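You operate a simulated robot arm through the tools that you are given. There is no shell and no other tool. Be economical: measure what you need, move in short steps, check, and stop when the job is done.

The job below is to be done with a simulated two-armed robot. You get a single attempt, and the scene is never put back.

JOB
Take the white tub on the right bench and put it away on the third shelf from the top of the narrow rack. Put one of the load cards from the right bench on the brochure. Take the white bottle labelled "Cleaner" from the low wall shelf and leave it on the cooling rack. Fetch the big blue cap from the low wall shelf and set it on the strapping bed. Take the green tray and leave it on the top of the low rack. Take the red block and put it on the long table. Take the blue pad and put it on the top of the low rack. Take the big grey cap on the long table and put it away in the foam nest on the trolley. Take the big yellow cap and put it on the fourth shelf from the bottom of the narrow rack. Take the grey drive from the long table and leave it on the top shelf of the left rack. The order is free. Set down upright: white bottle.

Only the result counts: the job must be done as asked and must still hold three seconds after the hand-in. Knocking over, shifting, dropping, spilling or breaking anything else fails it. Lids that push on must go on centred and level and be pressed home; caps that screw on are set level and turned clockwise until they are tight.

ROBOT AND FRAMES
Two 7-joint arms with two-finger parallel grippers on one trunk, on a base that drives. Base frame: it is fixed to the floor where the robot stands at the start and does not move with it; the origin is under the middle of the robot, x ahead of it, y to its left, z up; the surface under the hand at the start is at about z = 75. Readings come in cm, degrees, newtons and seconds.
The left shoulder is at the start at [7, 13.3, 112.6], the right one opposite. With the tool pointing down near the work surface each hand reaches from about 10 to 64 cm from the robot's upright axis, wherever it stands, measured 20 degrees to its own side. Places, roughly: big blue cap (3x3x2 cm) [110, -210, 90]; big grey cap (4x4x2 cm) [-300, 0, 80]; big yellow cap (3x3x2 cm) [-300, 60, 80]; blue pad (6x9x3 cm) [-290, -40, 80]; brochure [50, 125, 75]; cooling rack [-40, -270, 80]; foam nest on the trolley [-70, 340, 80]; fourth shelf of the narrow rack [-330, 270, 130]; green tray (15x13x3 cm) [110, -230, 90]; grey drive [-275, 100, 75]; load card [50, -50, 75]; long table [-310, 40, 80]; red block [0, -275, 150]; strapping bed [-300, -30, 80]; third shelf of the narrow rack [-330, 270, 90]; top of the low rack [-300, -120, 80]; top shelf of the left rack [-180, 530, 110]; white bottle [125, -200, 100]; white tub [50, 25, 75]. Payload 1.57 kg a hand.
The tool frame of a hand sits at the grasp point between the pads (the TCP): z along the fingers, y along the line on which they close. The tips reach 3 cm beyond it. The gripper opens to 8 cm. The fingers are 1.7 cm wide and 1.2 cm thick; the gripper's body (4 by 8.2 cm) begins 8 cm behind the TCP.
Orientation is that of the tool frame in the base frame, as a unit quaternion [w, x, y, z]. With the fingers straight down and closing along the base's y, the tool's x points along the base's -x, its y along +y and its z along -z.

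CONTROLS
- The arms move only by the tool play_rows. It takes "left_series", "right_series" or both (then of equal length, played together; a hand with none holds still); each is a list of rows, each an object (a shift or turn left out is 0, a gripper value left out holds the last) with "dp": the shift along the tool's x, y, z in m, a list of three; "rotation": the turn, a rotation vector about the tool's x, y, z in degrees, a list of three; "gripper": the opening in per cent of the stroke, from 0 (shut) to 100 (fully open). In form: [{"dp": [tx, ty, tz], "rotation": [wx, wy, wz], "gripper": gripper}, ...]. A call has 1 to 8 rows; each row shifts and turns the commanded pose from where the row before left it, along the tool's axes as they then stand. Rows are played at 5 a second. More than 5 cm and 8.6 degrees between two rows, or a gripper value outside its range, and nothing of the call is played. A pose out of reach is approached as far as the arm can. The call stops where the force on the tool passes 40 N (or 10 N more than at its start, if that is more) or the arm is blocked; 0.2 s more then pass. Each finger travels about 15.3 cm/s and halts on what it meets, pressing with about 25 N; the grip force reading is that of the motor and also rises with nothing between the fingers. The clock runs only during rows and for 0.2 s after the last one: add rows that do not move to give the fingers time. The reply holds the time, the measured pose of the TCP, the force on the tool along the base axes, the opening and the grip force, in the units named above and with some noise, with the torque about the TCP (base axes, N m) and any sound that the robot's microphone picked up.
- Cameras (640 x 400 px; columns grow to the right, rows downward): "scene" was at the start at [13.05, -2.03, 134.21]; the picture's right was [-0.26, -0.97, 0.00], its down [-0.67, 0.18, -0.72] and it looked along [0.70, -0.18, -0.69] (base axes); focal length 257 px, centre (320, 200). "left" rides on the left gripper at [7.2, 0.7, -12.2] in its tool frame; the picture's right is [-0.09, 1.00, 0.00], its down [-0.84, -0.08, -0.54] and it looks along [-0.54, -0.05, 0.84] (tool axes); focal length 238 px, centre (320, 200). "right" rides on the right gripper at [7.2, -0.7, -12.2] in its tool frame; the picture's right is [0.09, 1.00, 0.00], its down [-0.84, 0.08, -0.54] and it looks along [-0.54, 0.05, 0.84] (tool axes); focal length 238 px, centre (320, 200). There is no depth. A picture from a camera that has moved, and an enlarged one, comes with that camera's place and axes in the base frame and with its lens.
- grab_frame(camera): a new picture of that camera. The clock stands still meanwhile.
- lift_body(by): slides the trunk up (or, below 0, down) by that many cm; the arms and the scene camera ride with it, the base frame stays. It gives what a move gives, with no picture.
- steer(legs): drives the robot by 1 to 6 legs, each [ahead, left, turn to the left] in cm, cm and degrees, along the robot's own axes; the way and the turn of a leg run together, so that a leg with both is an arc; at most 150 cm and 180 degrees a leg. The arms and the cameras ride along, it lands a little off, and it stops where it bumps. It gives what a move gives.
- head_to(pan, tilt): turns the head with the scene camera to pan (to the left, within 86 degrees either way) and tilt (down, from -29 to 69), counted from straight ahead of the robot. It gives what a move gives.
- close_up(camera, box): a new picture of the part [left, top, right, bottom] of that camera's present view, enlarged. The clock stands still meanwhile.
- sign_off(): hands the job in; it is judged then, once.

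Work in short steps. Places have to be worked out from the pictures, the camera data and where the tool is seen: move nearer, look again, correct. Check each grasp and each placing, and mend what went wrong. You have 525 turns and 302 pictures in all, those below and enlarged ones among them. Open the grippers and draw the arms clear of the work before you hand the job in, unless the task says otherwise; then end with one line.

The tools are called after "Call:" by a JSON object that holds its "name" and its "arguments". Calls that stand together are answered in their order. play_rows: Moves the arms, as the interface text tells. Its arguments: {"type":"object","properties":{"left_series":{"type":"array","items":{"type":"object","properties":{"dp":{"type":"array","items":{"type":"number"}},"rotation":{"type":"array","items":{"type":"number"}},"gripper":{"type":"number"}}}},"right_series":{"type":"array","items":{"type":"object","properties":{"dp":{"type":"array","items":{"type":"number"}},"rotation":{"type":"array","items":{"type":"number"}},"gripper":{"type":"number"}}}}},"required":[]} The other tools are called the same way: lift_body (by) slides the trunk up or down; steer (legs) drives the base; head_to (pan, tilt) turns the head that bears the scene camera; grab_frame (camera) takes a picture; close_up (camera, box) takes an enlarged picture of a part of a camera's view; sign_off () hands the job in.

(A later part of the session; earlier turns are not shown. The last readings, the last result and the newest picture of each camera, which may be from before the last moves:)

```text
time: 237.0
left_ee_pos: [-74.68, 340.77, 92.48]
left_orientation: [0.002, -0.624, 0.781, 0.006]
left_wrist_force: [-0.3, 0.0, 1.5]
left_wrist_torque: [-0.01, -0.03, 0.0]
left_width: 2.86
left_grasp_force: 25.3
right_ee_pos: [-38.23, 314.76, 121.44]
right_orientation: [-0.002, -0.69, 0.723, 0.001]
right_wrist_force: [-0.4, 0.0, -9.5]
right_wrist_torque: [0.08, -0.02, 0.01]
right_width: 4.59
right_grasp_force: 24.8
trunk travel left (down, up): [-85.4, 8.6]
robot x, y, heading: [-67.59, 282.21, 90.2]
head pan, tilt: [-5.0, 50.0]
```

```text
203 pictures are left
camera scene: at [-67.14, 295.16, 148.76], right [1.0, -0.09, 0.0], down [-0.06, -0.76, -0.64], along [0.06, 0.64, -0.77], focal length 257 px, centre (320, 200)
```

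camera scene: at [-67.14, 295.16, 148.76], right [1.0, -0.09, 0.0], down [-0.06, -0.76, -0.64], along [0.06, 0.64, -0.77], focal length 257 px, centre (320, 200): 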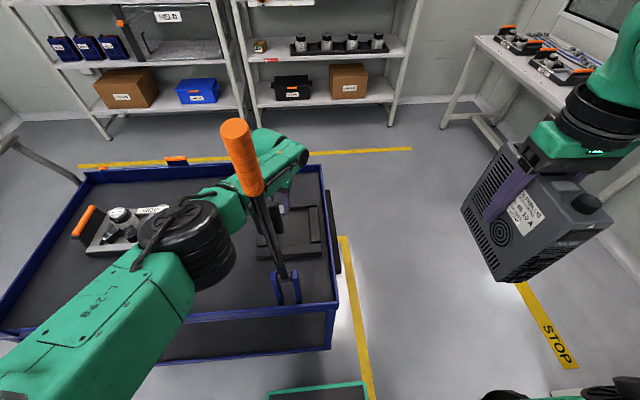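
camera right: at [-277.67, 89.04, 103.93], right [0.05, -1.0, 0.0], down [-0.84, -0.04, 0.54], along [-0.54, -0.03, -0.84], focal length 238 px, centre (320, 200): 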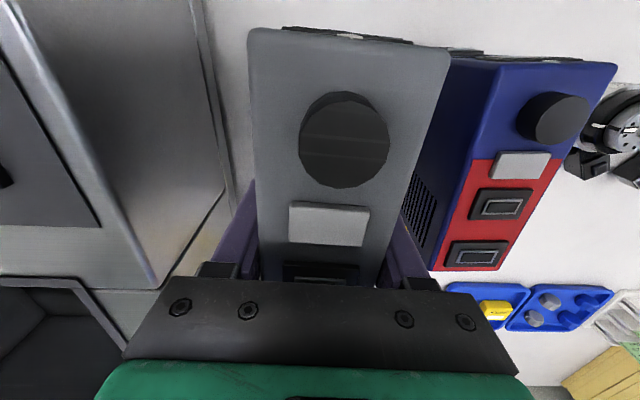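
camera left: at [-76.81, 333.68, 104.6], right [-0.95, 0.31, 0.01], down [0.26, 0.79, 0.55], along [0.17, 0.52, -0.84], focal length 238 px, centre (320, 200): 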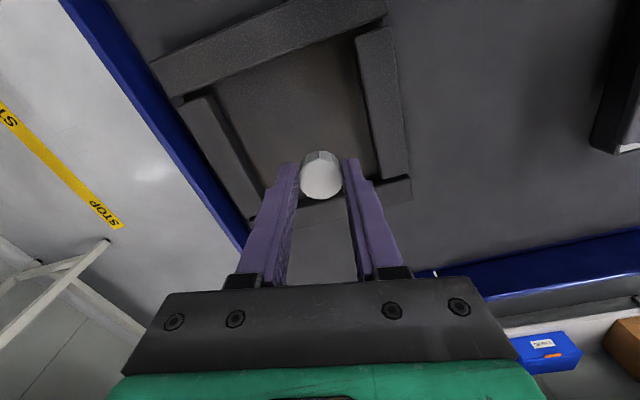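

The cap's drop point is well inside the recess. I lower by arm in small steps and watch the force.

Call:
{"name": "play_rows", "arguments": {"left_series": [{"dp": [0, 0, 0.03]}, {"dp": [0, 0, 0.03]}, {"dp": [0, 0, 0.02]}, {"dp": [0, 0, 0]}]}}

Call:
{"name": "grab_frame", "arguments": {"camera": "left"}}

```text
time: 238.0
left_ee_pos: [-74.61, 339.17, 87.93]
left_orientation: [0.001, -0.625, 0.781, 0.006]
left_wrist_force: [0.5, 0.5, -0.3]
left_wrist_torque: [-0.01, 0.04, 0.02]
left_width: 2.86
left_grasp_force: 25.2
left hand out of reach, approached as far as the arm can: row 1, 2, 3
right_ee_pos: [-38.11, 314.62, 121.38]
right_orientation: [-0.002, -0.692, 0.722, 0.001]
right_wrist_force: [0.4, -0.1, -9.4]
right_wrist_torque: [0.11, 0.03, 0.0]
right_width: 4.59
right_grasp_force: 24.5
trunk travel left (down, up): [-85.4, 8.6]
robot x, y, heading: [-67.61, 282.28, 90.1]
head pan, tilt: [-5.0, 50.0]
```

```text
202 pictures are left
camera left: at [-76.7, 332.06, 100.05], right [-0.95, 0.31, 0.01], down [0.26, 0.79, 0.55], along [0.16, 0.52, -0.84], focal length 238 px, centre (320, 200)
```

left: 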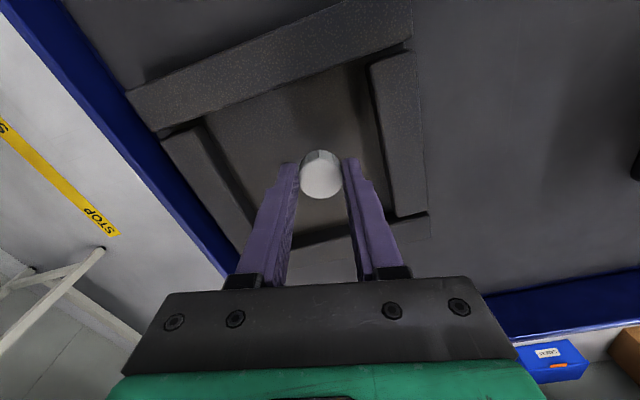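

The arm is at its low limit, so I lower the rest with the trunk.

Call:
{"name": "lift_body", "arguments": {"by": -5}}

Call:
{"name": "grab_frame", "arguments": {"camera": "left"}}

```text
time: 238.9
left_ee_pos: [-74.38, 339.44, 83.98]
left_orientation: [0.008, -0.624, 0.781, 0.015]
left_wrist_force: [-1.4, -11.1, 19.3]
left_wrist_torque: [-0.56, -0.18, -0.19]
left_width: 2.88
left_grasp_force: 25.2
right_ee_pos: [-38.19, 313.92, 116.47]
right_orientation: [-0.001, -0.692, 0.722, 0.002]
right_wrist_force: [-0.2, -0.8, -8.7]
right_wrist_torque: [0.09, -0.02, -0.01]
right_width: 4.6
right_grasp_force: 24.9
trunk travel left (down, up): [-80.4, 13.6]
robot x, y, heading: [-67.87, 282.39, 90.0]
head pan, tilt: [-5.0, 50.0]
stopped: the force on the tool passed its limit at 42 N (the readings are from after the stop); the commanded pose is now the measured one
```

```text
201 pictures are left
camera left: at [-76.64, 331.93, 95.81], right [-0.95, 0.31, 0.01], down [0.26, 0.78, 0.57], along [0.17, 0.54, -0.82], focal length 238 px, centre (320, 200)
```

left: 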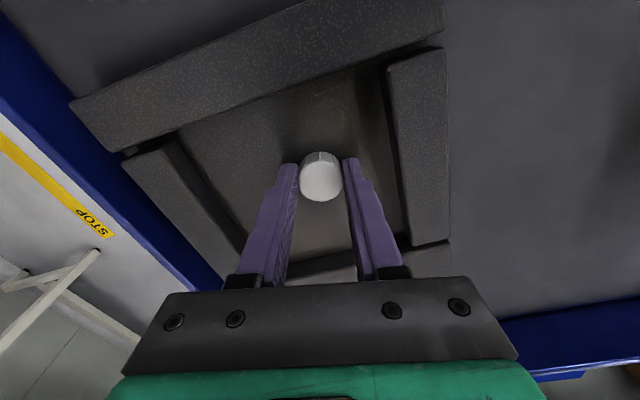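

The cap is on the nest floor. I ease up 3 mm, open, and rise straight up.

Call:
{"name": "play_rows", "arguments": {"left_series": [{"dp": [0, 0, -0.003]}, {"gripper": 60}, {"gripper": 60}, {"dp": [0, 0, -0.03]}, {"dp": [0, 0, -0.04]}, {"dp": [0, 0, -0.04]}, {"dp": [0, 0, 0]}]}}

Call:
{"name": "grab_frame", "arguments": {"camera": "left"}}

```text
time: 240.5
left_ee_pos: [-74.61, 339.54, 94.67]
left_orientation: [0.007, -0.623, 0.782, 0.012]
left_wrist_force: [0.3, 0.8, 0.8]
left_wrist_torque: [0.01, -0.01, 0.0]
left_width: 4.81
left_grasp_force: 0.1
right_ee_pos: [-38.12, 314.62, 116.17]
right_orientation: [-0.003, -0.691, 0.722, 0.001]
right_wrist_force: [0.0, -0.8, -9.3]
right_wrist_torque: [0.08, -0.02, -0.02]
right_width: 4.6
right_grasp_force: 25.3
trunk travel left (down, up): [-80.4, 13.6]
robot x, y, heading: [-67.77, 281.92, 90.0]
head pan, tilt: [-5.0, 50.0]
```

```text
200 pictures are left
camera left: at [-76.66, 332.2, 106.67], right [-0.95, 0.31, 0.01], down [0.26, 0.78, 0.56], along [0.16, 0.54, -0.83], focal length 238 px, centre (320, 200)
```

left: 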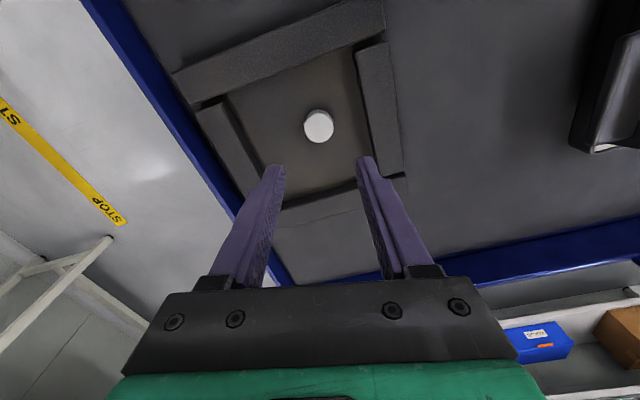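

The cap sits in the nest. I rise, strafe 14 cm left to clear the rod, and back out.

Call:
{"name": "lift_body", "arguments": {"by": 8}}

Call:
{"name": "steer", "arguments": {"legs": [[0, 14, 0], [-62, 0, 0], [0, -20, 0]]}}

Call:
{"name": "head_to", "arguments": {"pan": 0, "tilt": 30}}

Call:
{"name": "grab_frame", "arguments": {"camera": "scene"}}

```text
time: 241.7
left_ee_pos: [-74.6, 339.5, 102.75]
left_orientation: [0.007, -0.624, 0.781, 0.013]
left_wrist_force: [-0.2, 0.2, -0.6]
left_wrist_torque: [-0.02, 0.0, 0.01]
left_width: 4.79
left_grasp_force: 0.0
right_ee_pos: [-37.98, 314.64, 124.38]
right_orientation: [-0.003, -0.692, 0.722, 0.002]
right_wrist_force: [-0.4, -0.1, -8.7]
right_wrist_torque: [0.05, -0.04, 0.0]
right_width: 4.58
right_grasp_force: 25.0
trunk travel left (down, up): [-88.4, 5.6]
robot x, y, heading: [-67.78, 282.0, 90.2]
head pan, tilt: [-5.0, 50.0]
```

```text
time: 247.3
left_ee_pos: [-68.66, 277.05, 102.63]
left_orientation: [0.007, -0.622, 0.783, 0.012]
left_wrist_force: [-0.1, -0.3, 0.4]
left_wrist_torque: [0.03, -0.03, 0.01]
left_width: 4.79
left_grasp_force: 0.0
right_ee_pos: [-32.34, 252.1, 124.5]
right_orientation: [-0.001, -0.69, 0.723, -0.001]
right_wrist_force: [-1.6, 0.2, -9.6]
right_wrist_torque: [0.03, -0.02, 0.0]
right_width: 4.58
right_grasp_force: 24.3
trunk travel left (down, up): [-88.4, 5.6]
robot x, y, heading: [-61.98, 219.91, 90.0]
head pan, tilt: [-5.0, 50.0]
```

```text
time: 248.1
left_ee_pos: [-68.25, 277.0, 102.75]
left_orientation: [0.006, -0.623, 0.782, 0.013]
left_wrist_force: [-0.1, 0.0, 0.2]
left_wrist_torque: [-0.02, 0.01, -0.04]
left_width: 4.81
left_grasp_force: 0.1
right_ee_pos: [-31.78, 252.09, 124.34]
right_orientation: [-0.002, -0.69, 0.724, 0.001]
right_wrist_force: [-0.1, 0.6, -9.8]
right_wrist_torque: [0.06, 0.01, -0.02]
right_width: 4.61
right_grasp_force: 25.0
trunk travel left (down, up): [-88.4, 5.6]
robot x, y, heading: [-61.72, 219.72, 89.9]
head pan, tilt: [0.0, 30.0]
```

```text
199 pictures are left
camera scene: at [-61.35, 234.07, 154.67], right [1.0, 0.0, 0.0], down [0.0, -0.5, -0.87], along [0.0, 0.87, -0.5], focal length 257 px, centre (320, 200)
```

scene: 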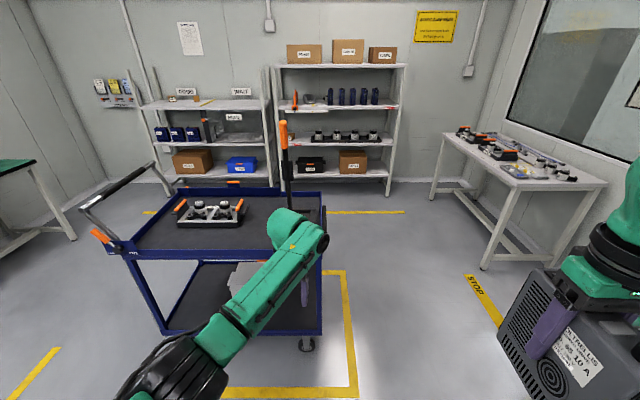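

The trolley's right corner still computes to x -60.5 as before, so it has not moved. Now I carry the drive to the left rack (front y ≈ 522), going around the trolley's right side; first I retract the left hand.

Call:
{"name": "play_rows", "arguments": {"left_series": [{"dp": [0.03, -0.006, -0.01]}, {"dp": [0.03, -0.006, -0.01]}, {"dp": [0.03, -0.006, -0.01]}, {"dp": [0.03, -0.006, 0]}, {"dp": [0.03, -0.006, 0]}, {"dp": [0.03, -0.006, 0]}, {"dp": [0, 0, 0]}]}}

Call:
{"name": "steer", "arguments": {"legs": [[0, -66, 0], [105, 0, 0], [100, 0, 0], [0, 0, 0], [0, 85, 0], [0, 85, 0]]}}

Call:
{"name": "grab_frame", "arguments": {"camera": "scene"}}

```text
time: 249.7
left_ee_pos: [-68.87, 258.67, 105.16]
left_orientation: [0.006, -0.622, 0.783, 0.012]
left_wrist_force: [-0.7, 0.2, -0.3]
left_wrist_torque: [-0.03, 0.0, 0.02]
left_width: 4.75
left_grasp_force: 0.1
right_ee_pos: [-32.03, 252.06, 124.36]
right_orientation: [-0.002, -0.691, 0.723, 0.001]
right_wrist_force: [-0.4, -0.3, -10.5]
right_wrist_torque: [0.07, -0.01, 0.0]
right_width: 4.59
right_grasp_force: 25.2
trunk travel left (down, up): [-88.4, 5.6]
robot x, y, heading: [-61.79, 219.88, 89.8]
head pan, tilt: [0.0, 30.0]
```

```text
time: 271.7
left_ee_pos: [-173.31, 464.34, 105.2]
left_orientation: [0.006, -0.628, 0.778, 0.013]
left_wrist_force: [0.7, -0.4, 0.9]
left_wrist_torque: [-0.03, 0.0, 0.01]
left_width: 4.81
left_grasp_force: 0.1
right_ee_pos: [-136.28, 458.22, 124.36]
right_orientation: [-0.003, -0.695, 0.719, 0.001]
right_wrist_force: [-0.8, -0.5, -9.5]
right_wrist_torque: [0.05, -0.03, -0.01]
right_width: 4.61
right_grasp_force: 24.7
trunk travel left (down, up): [-88.4, 5.6]
robot x, y, heading: [-165.63, 425.54, 91.0]
head pan, tilt: [0.0, 30.0]
```

```text
198 pictures are left
camera scene: at [-165.53, 439.82, 154.67], right [1.0, 0.01, 0.0], down [0.0, -0.5, -0.87], along [-0.01, 0.87, -0.5], focal length 257 px, centre (320, 200)
```

scene: 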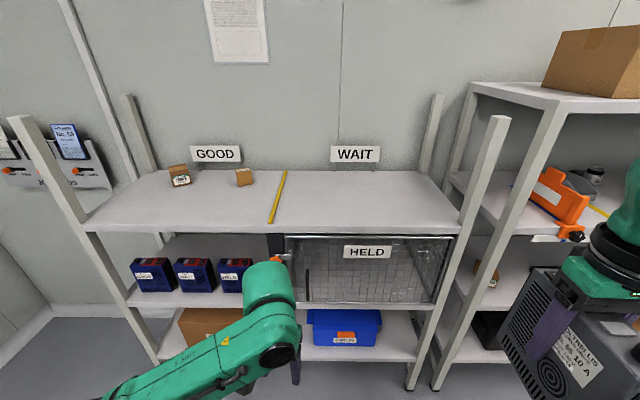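

The top shelf (z ≈ 110, front y ≈ 500) is free before the WAIT sign. I raise the trunk, extend the right hand with the drive, and raise and retract the left hand.

Call:
{"name": "lift_body", "arguments": {"by": 5.5}}

Call:
{"name": "play_rows", "arguments": {"left_series": [{"dp": [0.015, -0.005, -0.025]}, {"dp": [0.015, -0.005, -0.025]}, {"dp": [0.015, -0.005, -0.025]}, {"dp": [0.015, -0.005, -0.025]}, {"dp": [0.015, 0, -0.02]}, {"dp": [0, 0, 0]}, {"dp": [0, 0, 0]}], "right_series": [{"dp": [-0.037, 0.025, 0]}, {"dp": [-0.037, 0.025, 0]}, {"dp": [-0.037, 0.025, 0]}, {"dp": [-0.037, 0.025, 0]}, {"dp": [-0.037, 0.025, 0]}, {"dp": [-0.037, 0.025, 0]}, {"dp": [0, 0, 0]}]}}

Call:
{"name": "grab_frame", "arguments": {"camera": "scene"}}

Call:
{"name": "grab_frame", "arguments": {"camera": "right"}}

```text
time: 272.7
left_ee_pos: [-173.32, 464.28, 110.67]
left_orientation: [0.007, -0.628, 0.778, 0.012]
left_wrist_force: [-0.3, 0.0, -0.1]
left_wrist_torque: [0.0, 0.0, 0.02]
left_width: 4.79
left_grasp_force: 0.0
right_ee_pos: [-136.39, 458.24, 129.82]
right_orientation: [-0.002, -0.696, 0.718, 0.002]
right_wrist_force: [-0.2, -0.5, -9.6]
right_wrist_torque: [0.05, -0.03, 0.01]
right_width: 4.58
right_grasp_force: 24.7
trunk travel left (down, up): [-93.9, 0.1]
robot x, y, heading: [-166.01, 425.29, 90.7]
head pan, tilt: [0.0, 30.0]
```

```text
time: 274.3
left_ee_pos: [-172.85, 456.0, 122.44]
left_orientation: [0.007, -0.627, 0.779, 0.013]
left_wrist_force: [0.2, -0.1, 0.2]
left_wrist_torque: [0.04, 0.02, 0.01]
left_width: 4.79
left_grasp_force: 0.0
right_ee_pos: [-149.35, 478.93, 129.56]
right_orientation: [-0.002, -0.695, 0.719, 0.002]
right_wrist_force: [0.4, -1.0, -9.2]
right_wrist_torque: [0.09, 0.02, -0.01]
right_width: 4.61
right_grasp_force: 25.1
right hand out of reach, approached as far as the arm can: row 6
trunk travel left (down, up): [-93.9, 0.1]
robot x, y, heading: [-165.89, 425.33, 90.8]
head pan, tilt: [0.0, 30.0]
```

```text
197 pictures are left
camera scene: at [-165.58, 439.66, 160.19], right [1.0, 0.01, 0.0], down [0.01, -0.5, -0.87], along [-0.01, 0.87, -0.5], focal length 257 px, centre (320, 200)
```

scene: 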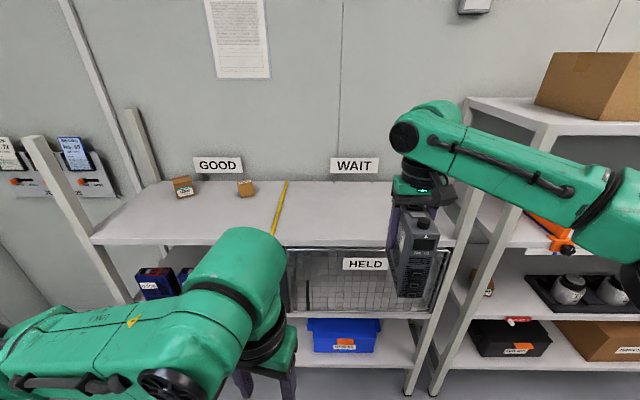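

```text
196 pictures are left
camera right: at [-148.94, 471.73, 141.81], right [-1.0, -0.06, 0.0], down [-0.05, 0.84, 0.54], along [-0.04, 0.54, -0.84], focal length 238 px, centre (320, 200)
```

right: 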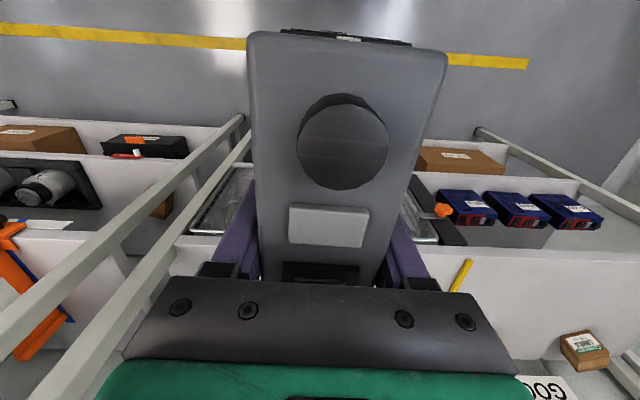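

Triangulating gives the shelf at z ≈ 109.3 with its front at y ≈ 501. I retract the left hand 4 cm more, shift the robot 8.5 cm left and drive 36 cm in.

Call:
{"name": "play_rows", "arguments": {"left_series": [{"dp": [0.02, -0.005, 0]}, {"dp": [0.02, -0.005, 0]}, {"dp": [0, 0, 0]}]}}

Call:
{"name": "steer", "arguments": {"legs": [[0, 8.5, -0.8], [35, 0, 0]]}}

Call:
{"name": "grab_frame", "arguments": {"camera": "scene"}}

Call:
{"name": "grab_frame", "arguments": {"camera": "right"}}

```text
time: 275.1
left_ee_pos: [-172.87, 456.15, 122.36]
left_orientation: [0.007, -0.627, 0.779, 0.012]
left_wrist_force: [-0.6, 0.3, -0.1]
left_wrist_torque: [0.04, -0.01, 0.0]
left_width: 4.81
left_grasp_force: 0.1
left hand out of reach, approached as far as the arm can: row 1, 2
right_ee_pos: [-149.52, 479.03, 129.53]
right_orientation: [-0.002, -0.696, 0.718, 0.002]
right_wrist_force: [-0.4, -0.6, -9.7]
right_wrist_torque: [0.1, -0.02, 0.01]
right_width: 4.59
right_grasp_force: 24.6
trunk travel left (down, up): [-93.9, 0.1]
robot x, y, heading: [-165.58, 425.4, 90.8]
head pan, tilt: [0.0, 30.0]
```

```text
time: 278.0
left_ee_pos: [-181.01, 490.85, 122.46]
left_orientation: [0.007, -0.622, 0.783, 0.013]
left_wrist_force: [0.4, -0.1, -0.1]
left_wrist_torque: [0.05, 0.01, 0.0]
left_width: 4.81
left_grasp_force: 0.0
right_ee_pos: [-157.17, 513.43, 129.61]
right_orientation: [0.0, -0.69, 0.724, 0.003]
right_wrist_force: [0.2, -0.9, -9.2]
right_wrist_torque: [0.11, -0.01, 0.02]
right_width: 4.59
right_grasp_force: 24.9
trunk travel left (down, up): [-93.9, 0.1]
robot x, y, heading: [-174.34, 460.52, 89.9]
head pan, tilt: [0.0, 30.0]
```

```text
195 pictures are left
camera scene: at [-174.0, 474.36, 160.21], right [1.0, 0.0, 0.0], down [0.0, -0.5, -0.87], along [0.0, 0.87, -0.5], focal length 257 px, centre (320, 200)
```

scene: 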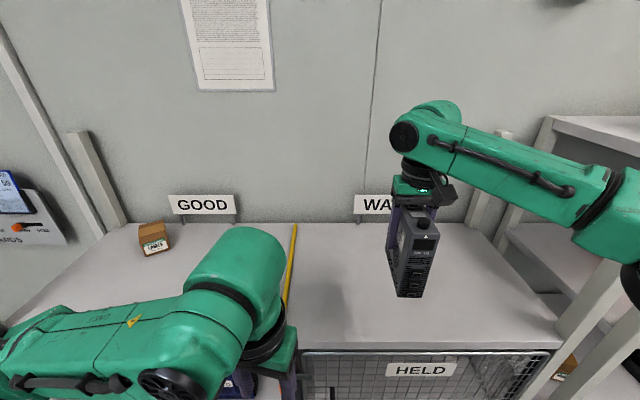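

```text
194 pictures are left
camera right: at [-156.93, 506.21, 141.89], right [-1.0, -0.05, 0.0], down [-0.04, 0.84, 0.54], along [-0.03, 0.54, -0.84], focal length 238 px, centre (320, 200)
```

right: 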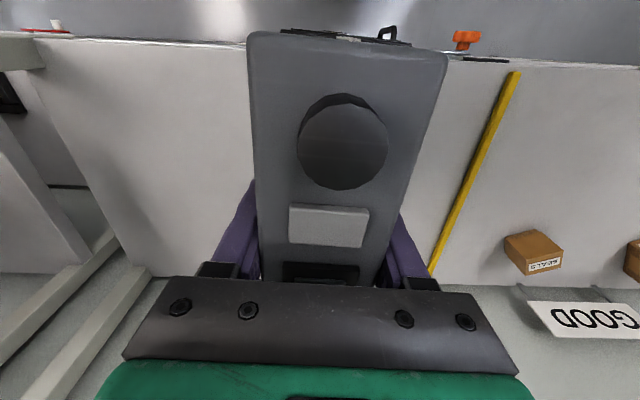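

The drive hovers 11 cm above the free shelf area. I lower the trunk gradually.

Call:
{"name": "lift_body", "arguments": {"by": -9.5}}

Call:
{"name": "lift_body", "arguments": {"by": -1.5}}

```text
time: 279.3
left_ee_pos: [-181.06, 491.24, 112.91]
left_orientation: [0.006, -0.623, 0.782, 0.012]
left_wrist_force: [0.2, -0.2, -0.7]
left_wrist_torque: [0.01, 0.04, -0.01]
left_width: 4.79
left_grasp_force: 0.2
right_ee_pos: [-157.22, 513.7, 120.13]
right_orientation: [-0.002, -0.69, 0.724, 0.002]
right_wrist_force: [-0.5, -0.4, -9.3]
right_wrist_torque: [0.06, -0.03, 0.0]
right_width: 4.59
right_grasp_force: 25.0
trunk travel left (down, up): [-84.4, 9.6]
robot x, y, heading: [-173.84, 460.73, 90.0]
head pan, tilt: [0.0, 30.0]
```

```text
time: 279.9
left_ee_pos: [-181.05, 491.2, 111.44]
left_orientation: [0.006, -0.622, 0.783, 0.012]
left_wrist_force: [-0.5, -0.4, 0.0]
left_wrist_torque: [0.02, -0.01, 0.0]
left_width: 4.8
left_grasp_force: 0.1
right_ee_pos: [-157.36, 513.79, 118.44]
right_orientation: [-0.002, -0.69, 0.724, 0.002]
right_wrist_force: [-0.2, -0.2, -9.4]
right_wrist_torque: [0.06, -0.02, -0.04]
right_width: 4.57
right_grasp_force: 25.1
trunk travel left (down, up): [-82.9, 11.1]
robot x, y, heading: [-174.28, 460.72, 90.0]
head pan, tilt: [0.0, 30.0]
```

Call:
{"name": "lift_body", "arguments": {"by": -0.8}}

Call:
{"name": "lift_body", "arguments": {"by": -0.6}}

Call:
{"name": "grab_frame", "arguments": {"camera": "scene"}}

```text
time: 280.5
left_ee_pos: [-181.03, 491.2, 110.43]
left_orientation: [0.006, -0.622, 0.783, 0.011]
left_wrist_force: [0.5, -1.1, 0.2]
left_wrist_torque: [0.03, 0.01, 0.01]
left_width: 4.78
left_grasp_force: 0.0
right_ee_pos: [-157.31, 513.79, 117.72]
right_orientation: [-0.003, -0.69, 0.724, 0.001]
right_wrist_force: [0.0, -0.5, -9.7]
right_wrist_torque: [0.05, -0.02, 0.03]
right_width: 4.6
right_grasp_force: 25.2
trunk travel left (down, up): [-82.1, 11.9]
robot x, y, heading: [-174.14, 460.42, 89.7]
head pan, tilt: [0.0, 30.0]
```

```text
time: 281.1
left_ee_pos: [-180.94, 491.34, 109.98]
left_orientation: [0.007, -0.623, 0.782, 0.012]
left_wrist_force: [-0.3, -0.8, -1.3]
left_wrist_torque: [0.03, -0.03, -0.04]
left_width: 4.81
left_grasp_force: 0.0
right_ee_pos: [-157.29, 513.75, 117.06]
right_orientation: [-0.002, -0.69, 0.724, 0.001]
right_wrist_force: [0.8, -0.2, -9.0]
right_wrist_torque: [0.04, 0.0, -0.03]
right_width: 4.57
right_grasp_force: 25.0
trunk travel left (down, up): [-81.5, 12.5]
robot x, y, heading: [-174.39, 460.22, 89.8]
head pan, tilt: [0.0, 30.0]
```

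```text
193 pictures are left
camera scene: at [-174.0, 474.82, 147.75], right [1.0, 0.0, 0.0], down [0.0, -0.5, -0.86], along [0.0, 0.86, -0.5], focal length 257 px, centre (320, 200)
```

scene: 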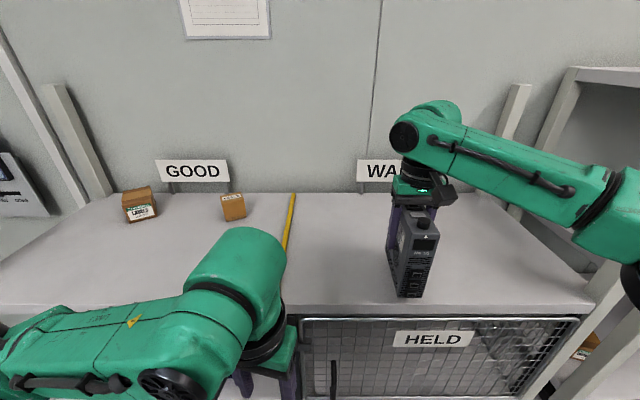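

Call:
{"name": "lift_body", "arguments": {"by": -0.8}}

Call:
{"name": "lift_body", "arguments": {"by": -0.7}}

```text
time: 281.6
left_ee_pos: [-181.02, 491.21, 109.07]
left_orientation: [0.007, -0.623, 0.782, 0.012]
left_wrist_force: [-0.9, -0.4, 0.4]
left_wrist_torque: [-0.01, -0.03, 0.0]
left_width: 4.81
left_grasp_force: 0.0
right_ee_pos: [-157.29, 513.77, 116.26]
right_orientation: [-0.003, -0.69, 0.724, 0.001]
right_wrist_force: [-0.5, -0.5, -9.5]
right_wrist_torque: [0.05, 0.0, 0.02]
right_width: 4.58
right_grasp_force: 24.5
trunk travel left (down, up): [-80.7, 13.3]
robot x, y, heading: [-174.29, 460.44, 90.0]
head pan, tilt: [0.0, 30.0]
```

```text
time: 282.2
left_ee_pos: [-180.92, 491.3, 108.46]
left_orientation: [0.006, -0.623, 0.782, 0.012]
left_wrist_force: [0.9, 0.8, 0.0]
left_wrist_torque: [-0.02, 0.0, -0.01]
left_width: 4.81
left_grasp_force: 0.1
right_ee_pos: [-157.23, 513.78, 115.53]
right_orientation: [-0.003, -0.69, 0.724, 0.002]
right_wrist_force: [-0.2, 0.3, -9.5]
right_wrist_torque: [0.04, -0.02, 0.01]
right_width: 4.6
right_grasp_force: 25.1
trunk travel left (down, up): [-80.0, 14.0]
robot x, y, heading: [-173.92, 460.66, 90.3]
head pan, tilt: [0.0, 30.0]
```

Call:
{"name": "close_up", "arguments": {"camera": "scene", "box": [340, 180, 500, 330]}}

```text
2.67 times, centred on (420, 255) of scene
camera zoom: at [-174.0, 474.81, 146.25], right [1.0, 0.0, 0.0], down [0.0, -0.5, -0.86], along [0.0, 0.86, -0.5], focal length 684 px, centre (53, 53)
```

zoom: 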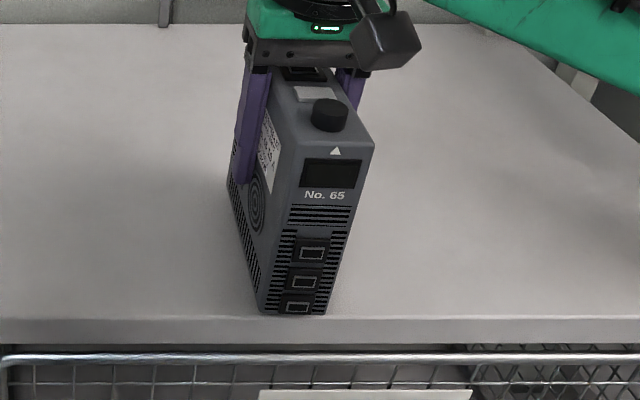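

The shelf evidently lies nearer z 105 with its front at y ≈ 507, so the drive needs to go 5 cm deeper. I lift a little and drive in 5 cm.

Call:
{"name": "lift_body", "arguments": {"by": 1.5}}

Call:
{"name": "steer", "arguments": {"legs": [[6, 0, 0]]}}

Call:
{"name": "lift_body", "arguments": {"by": -2.0}}

Call:
{"name": "lift_body", "arguments": {"by": -0.8}}

Call:
{"name": "close_up", "arguments": {"camera": "scene", "box": [340, 180, 500, 330]}}

```text
time: 282.8
left_ee_pos: [-181.02, 491.23, 110.15]
left_orientation: [0.006, -0.623, 0.782, 0.012]
left_wrist_force: [-1.2, 0.1, 0.3]
left_wrist_torque: [0.01, -0.03, -0.02]
left_width: 4.78
left_grasp_force: 0.0
right_ee_pos: [-157.3, 513.68, 117.06]
right_orientation: [-0.003, -0.69, 0.724, 0.001]
right_wrist_force: [1.1, -0.8, -9.7]
right_wrist_torque: [0.06, -0.01, 0.0]
right_width: 4.6
right_grasp_force: 24.9
trunk travel left (down, up): [-81.5, 12.5]
robot x, y, heading: [-174.24, 460.2, 89.9]
head pan, tilt: [0.0, 30.0]
```

```text
time: 283.8
left_ee_pos: [-180.93, 496.43, 110.19]
left_orientation: [0.009, -0.622, 0.783, 0.014]
left_wrist_force: [0.1, -1.3, 0.3]
left_wrist_torque: [0.07, 0.02, 0.0]
left_width: 4.8
left_grasp_force: 0.1
right_ee_pos: [-157.32, 518.84, 117.52]
right_orientation: [0.0, -0.69, 0.724, 0.004]
right_wrist_force: [-0.3, -1.9, -9.5]
right_wrist_torque: [0.08, -0.03, -0.01]
right_width: 4.61
right_grasp_force: 25.3
trunk travel left (down, up): [-81.5, 12.5]
robot x, y, heading: [-174.51, 466.19, 89.9]
head pan, tilt: [0.0, 30.0]
```

```text
time: 284.5
left_ee_pos: [-180.99, 497.04, 108.01]
left_orientation: [0.007, -0.621, 0.783, 0.012]
left_wrist_force: [0.3, -0.7, 0.3]
left_wrist_torque: [-0.02, -0.01, 0.01]
left_width: 4.81
left_grasp_force: 0.0
right_ee_pos: [-157.09, 519.5, 115.23]
right_orientation: [-0.002, -0.69, 0.724, 0.002]
right_wrist_force: [-0.3, -0.1, -9.8]
right_wrist_torque: [0.07, 0.02, -0.01]
right_width: 4.61
right_grasp_force: 24.4
trunk travel left (down, up): [-79.5, 14.5]
robot x, y, heading: [-174.03, 466.04, 89.9]
head pan, tilt: [0.0, 30.0]
```

```text
time: 285.0
left_ee_pos: [-181.16, 496.85, 107.36]
left_orientation: [0.009, -0.622, 0.783, 0.013]
left_wrist_force: [-0.2, -0.4, -0.3]
left_wrist_torque: [0.03, -0.01, 0.0]
left_width: 4.8
left_grasp_force: 0.1
right_ee_pos: [-157.45, 519.41, 114.7]
right_orientation: [0.0, -0.691, 0.723, 0.005]
right_wrist_force: [2.0, 7.3, 18.1]
right_wrist_torque: [0.04, -0.75, 0.19]
right_width: 4.54
right_grasp_force: 24.8
trunk travel left (down, up): [-78.7, 15.3]
robot x, y, heading: [-174.23, 466.07, 90.0]
head pan, tilt: [0.0, 30.0]
```

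```text
2.67 times, centred on (420, 255) of scene
camera zoom: at [-174.1, 480.38, 145.04], right [1.0, 0.0, 0.0], down [0.0, -0.5, -0.87], along [0.0, 0.87, -0.5], focal length 684 px, centre (53, 53)
```

zoom: 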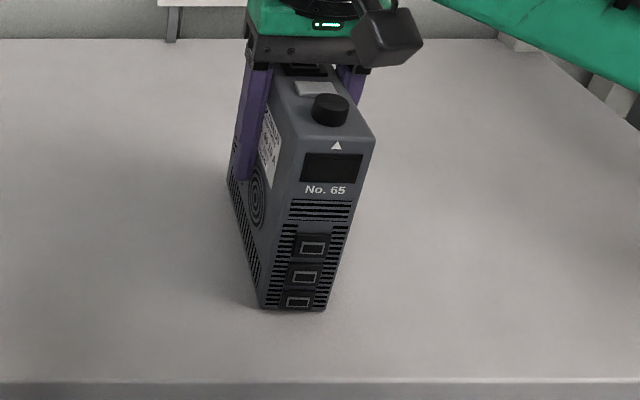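

The drive now rests on the shelf (upward force). I open the right gripper and rise.

Call:
{"name": "play_rows", "arguments": {"right_series": [{"gripper": 80}, {"gripper": 80}, {"gripper": 80}, {"dp": [0, 0, -0.03]}, {"dp": [0, 0, -0.03]}, {"dp": [0, 0, -0.03]}, {"dp": [0, 0, 0]}]}}

Call:
{"name": "grab_frame", "arguments": {"camera": "scene"}}

```text
time: 286.6
left_ee_pos: [-181.17, 497.03, 107.24]
left_orientation: [0.007, -0.622, 0.783, 0.011]
left_wrist_force: [-0.7, -0.8, 0.6]
left_wrist_torque: [-0.06, 0.0, 0.0]
left_width: 4.83
left_grasp_force: 0.0
right_ee_pos: [-156.25, 517.95, 120.69]
right_orientation: [-0.001, -0.69, 0.724, 0.003]
right_wrist_force: [-2.2, -0.4, 0.2]
right_wrist_torque: [-0.03, 0.06, 0.01]
right_width: 6.57
right_grasp_force: 1.1
right hand out of reach, approached as far as the arm can: row 4, 5, 6
trunk travel left (down, up): [-78.7, 15.3]
robot x, y, heading: [-174.33, 466.33, 89.9]
head pan, tilt: [0.0, 30.0]
```

```text
190 pictures are left
camera scene: at [-174.13, 480.48, 144.99], right [1.0, 0.0, 0.0], down [0.0, -0.5, -0.87], along [0.0, 0.87, -0.5], focal length 257 px, centre (320, 200)
```

scene: 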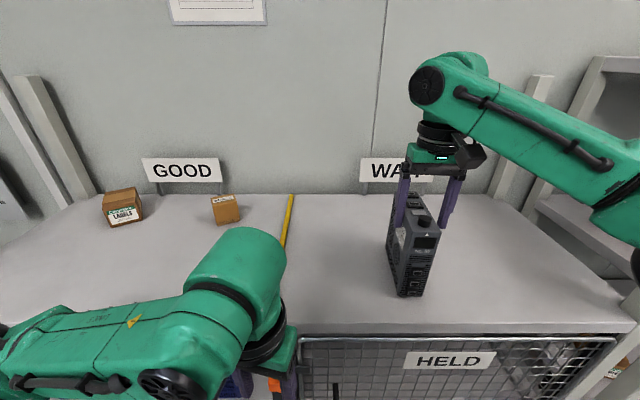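

The tips are just at the drive's top; I raise the rest with the trunk.

Call:
{"name": "lift_body", "arguments": {"by": 12}}

Call:
{"name": "steer", "arguments": {"legs": [[-40, 0, 0]]}}

Call:
{"name": "grab_frame", "arguments": {"camera": "scene"}}

```text
time: 288.1
left_ee_pos: [-181.1, 497.06, 119.08]
left_orientation: [0.007, -0.622, 0.783, 0.012]
left_wrist_force: [0.0, -0.7, -0.2]
left_wrist_torque: [0.01, 0.01, 0.0]
left_width: 4.79
left_grasp_force: 0.1
right_ee_pos: [-156.19, 517.95, 132.68]
right_orientation: [-0.002, -0.69, 0.724, 0.002]
right_wrist_force: [0.4, -0.5, 0.8]
right_wrist_torque: [-0.02, -0.01, 0.0]
right_width: 6.4
right_grasp_force: 0.1
trunk travel left (down, up): [-90.7, 3.3]
robot x, y, heading: [-174.19, 466.16, 89.9]
head pan, tilt: [0.0, 30.0]
```

```text
time: 290.6
left_ee_pos: [-181.1, 457.58, 119.14]
left_orientation: [0.006, -0.622, 0.783, 0.012]
left_wrist_force: [0.0, -1.0, -0.4]
left_wrist_torque: [-0.07, 0.02, -0.01]
left_width: 4.79
left_grasp_force: 0.1
right_ee_pos: [-156.28, 478.5, 132.5]
right_orientation: [-0.002, -0.69, 0.724, 0.003]
right_wrist_force: [0.0, 0.4, 0.2]
right_wrist_torque: [-0.04, -0.01, 0.01]
right_width: 6.43
right_grasp_force: 0.0
trunk travel left (down, up): [-90.7, 3.3]
robot x, y, heading: [-174.29, 426.77, 89.7]
head pan, tilt: [0.0, 30.0]
```

```text
189 pictures are left
camera scene: at [-174.1, 441.07, 156.96], right [1.0, 0.0, 0.0], down [0.0, -0.5, -0.86], along [0.0, 0.86, -0.5], focal length 257 px, centre (320, 200)
```

scene: 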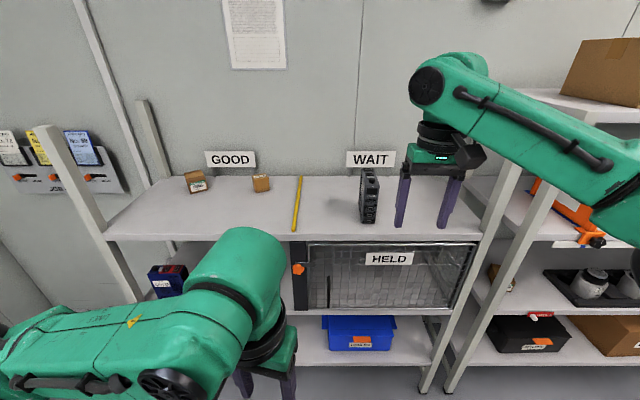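

The drive stands on the top shelf. Next, the yellow cap: I go back along to the long table, turned to face it.

Call:
{"name": "steer", "arguments": {"legs": [[0, 42, 0], [0, 0, 90], [0, 120, 0], [0, 120, 0], [0, 110, 0]]}}

Call:
{"name": "head_to", "arguments": {"pan": 8, "tilt": 40}}

Call:
{"name": "grab_frame", "arguments": {"camera": "scene"}}

```text
time: 313.6
left_ee_pos: [-243.0, 69.41, 119.29]
left_orientation: [0.004, 0.995, -0.103, -0.014]
left_wrist_force: [-0.9, 0.1, 1.0]
left_wrist_torque: [0.01, -0.02, 0.0]
left_width: 4.82
left_grasp_force: 0.1
right_ee_pos: [-264.44, 93.69, 132.65]
right_orientation: [0.004, 1.0, -0.013, -0.001]
right_wrist_force: [-0.2, -0.5, 0.6]
right_wrist_torque: [0.02, 0.0, -0.05]
right_width: 6.41
right_grasp_force: 0.1
trunk travel left (down, up): [-90.7, 3.3]
robot x, y, heading: [-212.44, 76.9, -178.8]
head pan, tilt: [0.0, 30.0]
```

```text
time: 314.3
left_ee_pos: [-242.97, 69.37, 119.23]
left_orientation: [0.004, 0.995, -0.104, -0.013]
left_wrist_force: [-0.5, -0.1, -0.2]
left_wrist_torque: [0.02, -0.02, 0.0]
left_width: 4.81
left_grasp_force: 0.1
right_ee_pos: [-264.31, 93.65, 132.67]
right_orientation: [0.003, 1.0, -0.014, -0.001]
right_wrist_force: [-0.4, 0.4, 0.9]
right_wrist_torque: [-0.01, 0.01, 0.02]
right_width: 6.38
right_grasp_force: 0.0
trunk travel left (down, up): [-90.7, 3.3]
robot x, y, heading: [-212.6, 77.07, -178.9]
head pan, tilt: [8.0, 40.0]
```

```text
188 pictures are left
camera scene: at [-225.77, 75.49, 155.46], right [-0.16, 0.99, 0.0], down [0.63, 0.1, -0.77], along [-0.76, -0.12, -0.64], focal length 257 px, centre (320, 200)
```

scene: 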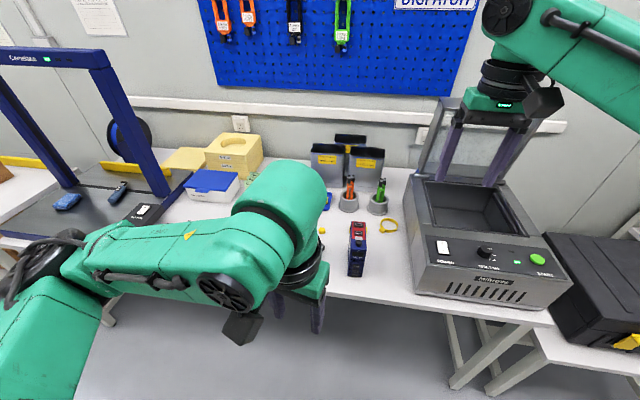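

I bring the left hand forward and up, then yaw and pitch it as for the tub.

Call:
{"name": "play_rows", "arguments": {"left_series": [{"dp": [-0.035, 0, -0.025]}, {"dp": [-0.035, 0, -0.025]}, {"dp": [-0.035, 0, -0.025]}, {"dp": [-0.03, 0, -0.025], "rotation": [0, 0, 8.4]}, {"rotation": [0, 0, 8.4]}, {"rotation": [0, 0, 8.4]}, {"rotation": [0, 0, 8]}, {"dp": [0, 0, 0]}]}}

Call:
{"name": "play_rows", "arguments": {"left_series": [{"rotation": [0, -8.4, 0]}, {"rotation": [0, -8.4, 0]}, {"rotation": [0, -8.4, 0]}, {"rotation": [0, -8.4, 0]}, {"rotation": [0, -8.4, 0]}, {"rotation": [0, -8, 0]}, {"dp": [0, 0, 0]}]}}

Call:
{"name": "steer", "arguments": {"legs": [[30, 0, -1]]}}

Call:
{"name": "grab_frame", "arguments": {"camera": "scene"}}

```text
time: 316.1
left_ee_pos: [-255.91, 72.13, 129.59]
left_orientation: [0.008, 0.923, -0.384, -0.012]
left_wrist_force: [-0.7, 0.6, -0.3]
left_wrist_torque: [0.04, -0.01, -0.02]
left_width: 4.79
left_grasp_force: 0.0
right_ee_pos: [-264.39, 93.61, 132.62]
right_orientation: [0.003, 1.0, -0.014, 0.0]
right_wrist_force: [0.4, 0.8, -0.9]
right_wrist_torque: [0.03, 0.0, -0.03]
right_width: 6.39
right_grasp_force: 0.0
trunk travel left (down, up): [-90.7, 3.3]
robot x, y, heading: [-212.63, 76.94, -178.9]
head pan, tilt: [8.0, 40.0]
```

```text
time: 317.7
left_ee_pos: [-255.8, 72.04, 129.63]
left_orientation: [-0.155, 0.831, -0.351, -0.402]
left_wrist_force: [-0.3, 0.2, 0.0]
left_wrist_torque: [-0.02, -0.03, 0.0]
left_width: 4.83
left_grasp_force: 0.0
right_ee_pos: [-264.44, 93.65, 132.7]
right_orientation: [0.002, 1.0, -0.014, -0.001]
right_wrist_force: [0.0, -0.2, -0.2]
right_wrist_torque: [-0.02, -0.02, -0.06]
right_width: 6.42
right_grasp_force: 0.0
trunk travel left (down, up): [-90.7, 3.3]
robot x, y, heading: [-212.25, 76.96, -178.9]
head pan, tilt: [8.0, 40.0]
```

```text
time: 319.8
left_ee_pos: [-285.19, 72.64, 129.69]
left_orientation: [-0.158, 0.828, -0.358, -0.402]
left_wrist_force: [0.3, 0.8, -0.3]
left_wrist_torque: [0.0, -0.01, 0.04]
left_width: 4.82
left_grasp_force: 0.1
right_ee_pos: [-293.44, 94.31, 132.7]
right_orientation: [0.003, 1.0, -0.023, -0.001]
right_wrist_force: [0.0, -0.9, 0.9]
right_wrist_torque: [0.03, 0.03, -0.01]
right_width: 6.38
right_grasp_force: 0.1
trunk travel left (down, up): [-90.7, 3.3]
robot x, y, heading: [-241.78, 76.52, -180.1]
head pan, tilt: [8.0, 40.0]
```

```text
187 pictures are left
camera scene: at [-255.02, 75.43, 155.49], right [-0.14, 0.99, 0.0], down [0.63, 0.09, -0.77], along [-0.76, -0.11, -0.64], focal length 257 px, centre (320, 200)
```

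scene: 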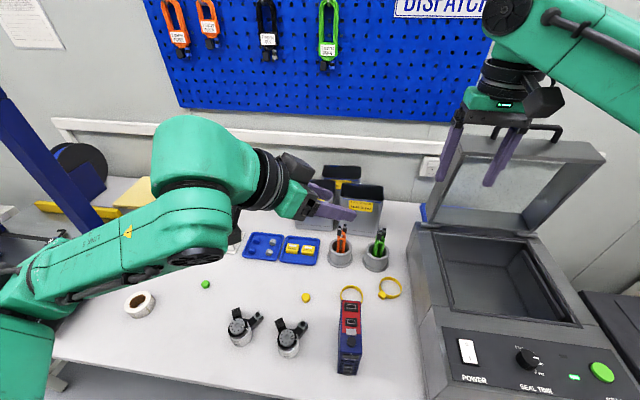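

Yellow cap at (-297.3, 64.4). I lower the trunk and move to the stand-off on the slanted approach line.

Call:
{"name": "lift_body", "arguments": {"by": -20}}

Call:
{"name": "play_rows", "arguments": {"left_series": [{"dp": [0.0357, 0.0228, 0.0113]}, {"dp": [0.0357, 0.0228, 0.0113]}, {"dp": [0.0357, 0.0228, 0.0113]}, {"dp": [0.0357, 0.0228, 0.0113]}, {"dp": [0.0357, 0.0228, 0.0113]}, {"dp": [0.0357, 0.0228, 0.0113]}, {"dp": [0, 0, 0]}]}}

Call:
{"name": "grab_frame", "arguments": {"camera": "left"}}

Call:
{"name": "grab_frame", "arguments": {"camera": "scene"}}

```text
time: 321.9
left_ee_pos: [-285.54, 72.73, 109.64]
left_orientation: [-0.159, 0.829, -0.359, -0.399]
left_wrist_force: [-0.5, -0.5, -0.1]
left_wrist_torque: [0.0, 0.02, 0.0]
left_width: 4.79
left_grasp_force: 0.1
right_ee_pos: [-293.66, 94.35, 112.57]
right_orientation: [0.003, 1.0, -0.023, -0.001]
right_wrist_force: [-0.4, 0.0, 0.0]
right_wrist_torque: [-0.03, -0.01, 0.03]
right_width: 6.41
right_grasp_force: 0.0
trunk travel left (down, up): [-70.7, 23.3]
robot x, y, heading: [-242.07, 76.43, -179.8]
head pan, tilt: [8.0, 40.0]
```

```text
time: 323.5
left_ee_pos: [-289.94, 56.91, 88.81]
left_orientation: [-0.159, 0.829, -0.359, -0.399]
left_wrist_force: [0.4, 0.2, 0.3]
left_wrist_torque: [0.02, -0.01, 0.03]
left_width: 4.83
left_grasp_force: 0.1
right_ee_pos: [-293.58, 94.24, 112.62]
right_orientation: [0.003, 1.0, -0.023, -0.001]
right_wrist_force: [-0.8, -0.2, 0.6]
right_wrist_torque: [-0.01, -0.01, 0.0]
right_width: 6.4
right_grasp_force: 0.1
trunk travel left (down, up): [-70.7, 23.3]
robot x, y, heading: [-241.97, 76.36, -180.1]
head pan, tilt: [8.0, 40.0]
```

```text
186 pictures are left
camera left: at [-280.7, 46.33, 91.03], right [-0.76, -0.65, 0.1], down [0.0, 0.15, 0.99], along [-0.65, 0.75, -0.11], focal length 238 px, centre (320, 200)
```

left: 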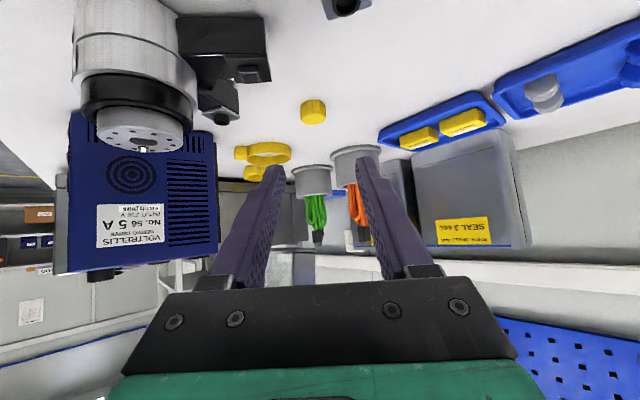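

```text
185 pictures are left
camera scene: at [-255.32, 75.49, 135.46], right [-0.14, 0.99, 0.0], down [0.64, 0.09, -0.77], along [-0.76, -0.11, -0.64], focal length 257 px, centre (320, 200)
```

scene: 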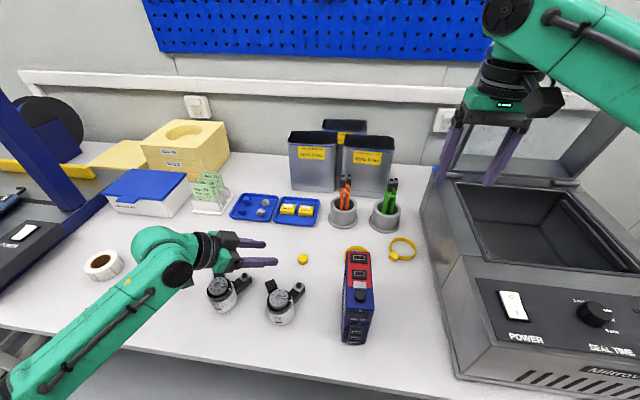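

Lined up. I advance three quarters and check.

Call:
{"name": "play_rows", "arguments": {"left_series": [{"dp": [0.0012, -0.0013, 0.03]}, {"dp": [0.0012, -0.0013, 0.03]}, {"dp": [0.0012, -0.0013, 0.03]}, {"dp": [0, 0, 0]}]}}

Call:
{"name": "grab_frame", "arguments": {"camera": "left"}}

```text
time: 324.3
left_ee_pos: [-294.35, 61.49, 84.56]
left_orientation: [-0.152, 0.825, -0.359, -0.41]
left_wrist_force: [2.4, 1.8, 13.6]
left_wrist_torque: [-1.34, -1.34, 0.59]
left_width: 4.82
left_grasp_force: 0.1
right_ee_pos: [-293.48, 94.28, 112.74]
right_orientation: [0.003, 1.0, -0.023, -0.002]
right_wrist_force: [-0.4, 0.0, 0.0]
right_wrist_torque: [0.02, 0.0, 0.03]
right_width: 6.4
right_grasp_force: 0.0
trunk travel left (down, up): [-70.7, 23.3]
robot x, y, heading: [-242.03, 76.42, -179.8]
head pan, tilt: [8.0, 40.0]
stopped in row 3 (left hand): the force on the tool passed its limit at 60 N (the readings are from after the stop); the commanded pose is now the measured one
```

```text
184 pictures are left
camera left: at [-285.02, 50.82, 86.5], right [-0.75, -0.65, 0.12], down [0.02, 0.15, 0.99], along [-0.66, 0.75, -0.1], focal length 238 px, centre (320, 200)
```

left: 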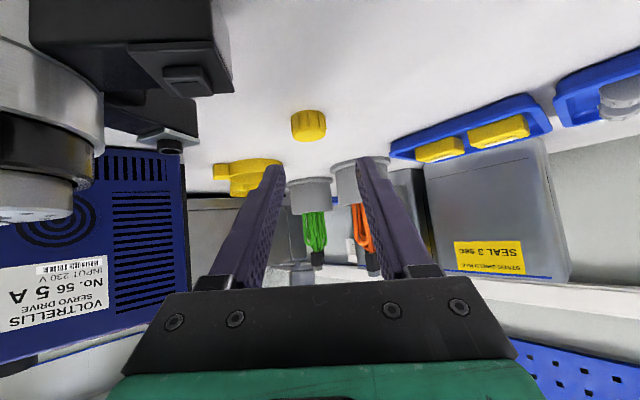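

Something touched – probably the camera housing on the rear connector. I back off along the approach and look at the connectors.

Call:
{"name": "play_rows", "arguments": {"left_series": [{"dp": [-0.01, 0, -0.01]}, {"dp": [-0.02, 0, -0.03]}, {"dp": [-0.03, 0, -0.03]}, {"dp": [-0.03, 0, -0.03]}, {"dp": [0, 0, 0]}]}}

Call:
{"name": "close_up", "arguments": {"camera": "scene", "box": [180, 200, 340, 340]}}

```text
time: 325.5
left_ee_pos: [-292.54, 59.99, 97.59]
left_orientation: [-0.152, 0.826, -0.359, -0.407]
left_wrist_force: [0.5, -0.5, 0.3]
left_wrist_torque: [-0.01, 0.0, -0.01]
left_width: 4.83
left_grasp_force: 0.1
right_ee_pos: [-293.61, 94.21, 112.51]
right_orientation: [0.002, 1.0, -0.023, -0.001]
right_wrist_force: [-0.3, -0.8, -0.6]
right_wrist_torque: [0.01, -0.03, -0.04]
right_width: 6.39
right_grasp_force: 0.1
trunk travel left (down, up): [-70.7, 23.3]
robot x, y, heading: [-241.98, 76.61, -179.9]
head pan, tilt: [8.0, 40.0]
```

```text
2.86 times, centred on (260, 270) of scene
camera zoom: at [-255.36, 75.4, 135.45], right [-0.14, 0.99, 0.0], down [0.64, 0.09, -0.77], along [-0.76, -0.11, -0.64], focal length 733 px, centre (491, 0)
```

zoom: 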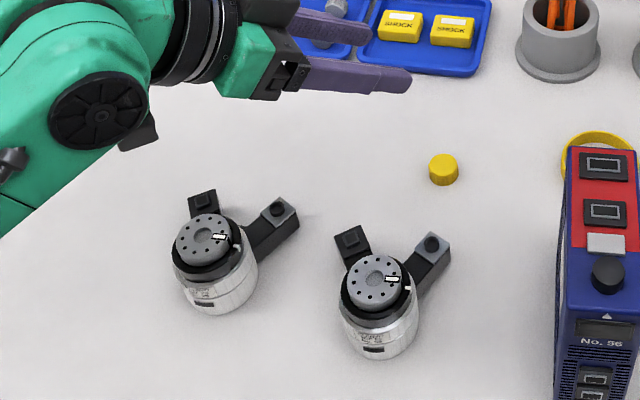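

The motors stand as before. The camera housing under the pitched hand fouls them, so I'll pick the cap straight down, set it on an open part of the table (near (-293, 33)), and take it from there with the pitched hand.

Call:
{"name": "play_rows", "arguments": {"left_series": [{"dp": [-0.02, 0, 0], "rotation": [0, 8.4, 0]}, {"dp": [-0.02, 0, 0], "rotation": [0, 8.4, 0]}, {"rotation": [0, 8.4, 0]}, {"rotation": [0, 8.4, 0]}, {"rotation": [0, 8.4, 0]}, {"rotation": [0, 8, 0]}, {"dp": [0, 0, 0]}]}}

Call:
{"name": "grab_frame", "arguments": {"camera": "left"}}

```text
time: 327.1
left_ee_pos: [-294.23, 62.07, 100.54]
left_orientation: [0.013, 0.921, -0.389, -0.02]
left_wrist_force: [0.2, -0.6, 0.7]
left_wrist_torque: [0.0, 0.02, -0.02]
left_width: 4.8
left_grasp_force: 0.2
right_ee_pos: [-293.55, 94.25, 112.56]
right_orientation: [0.003, 1.0, -0.023, -0.001]
right_wrist_force: [0.0, 0.2, 0.6]
right_wrist_torque: [0.03, 0.02, -0.02]
right_width: 6.4
right_grasp_force: 0.1
trunk travel left (down, up): [-70.7, 23.3]
robot x, y, heading: [-241.97, 76.64, -179.9]
head pan, tilt: [8.0, 40.0]
```

```text
182 pictures are left
camera left: at [-289.21, 56.44, 112.53], right [-0.78, -0.63, 0.04], down [-0.5, 0.66, 0.56], along [-0.38, 0.41, -0.83], focal length 238 px, centre (320, 200)
```

left: 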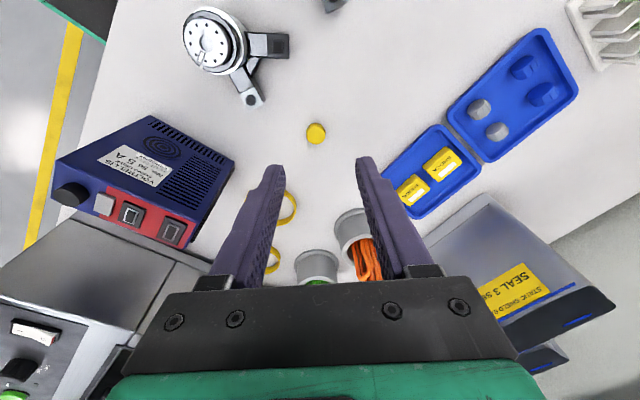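

The cap is at (-296.8, 64.3). I move over it, descend and look once before the last centimetres.

Call:
{"name": "play_rows", "arguments": {"left_series": [{"dp": [-0.034, 0.003, 0.02]}, {"dp": [0, 0, 0.04]}, {"dp": [0, 0, 0.04]}, {"dp": [0, 0, 0.04]}, {"dp": [0, 0, 0]}]}}

Call:
{"name": "grab_frame", "arguments": {"camera": "left"}}

```text
time: 328.3
left_ee_pos: [-297.54, 64.19, 86.7]
left_orientation: [0.013, 0.921, -0.389, -0.02]
left_wrist_force: [1.1, -0.5, 0.1]
left_wrist_torque: [0.01, -0.04, -0.01]
left_width: 4.79
left_grasp_force: 0.1
right_ee_pos: [-293.63, 94.16, 112.51]
right_orientation: [0.003, 1.0, -0.022, 0.0]
right_wrist_force: [0.8, 0.3, 0.0]
right_wrist_torque: [-0.01, 0.03, -0.01]
right_width: 6.42
right_grasp_force: 0.0
trunk travel left (down, up): [-70.7, 23.3]
robot x, y, heading: [-242.18, 76.52, -179.8]
head pan, tilt: [8.0, 40.0]
```

```text
181 pictures are left
camera left: at [-292.38, 58.46, 98.68], right [-0.78, -0.63, 0.04], down [-0.5, 0.66, 0.56], along [-0.38, 0.41, -0.83], focal length 238 px, centre (320, 200)
```

left: 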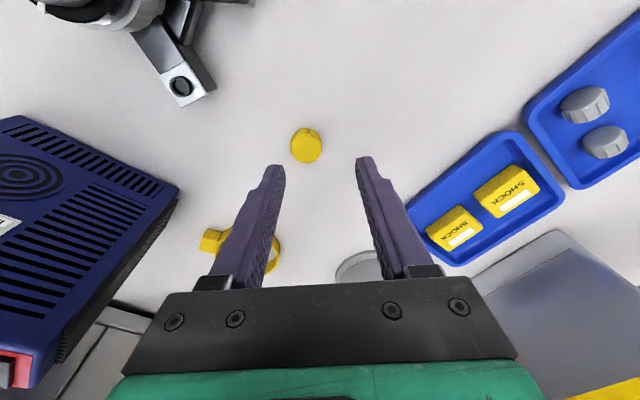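

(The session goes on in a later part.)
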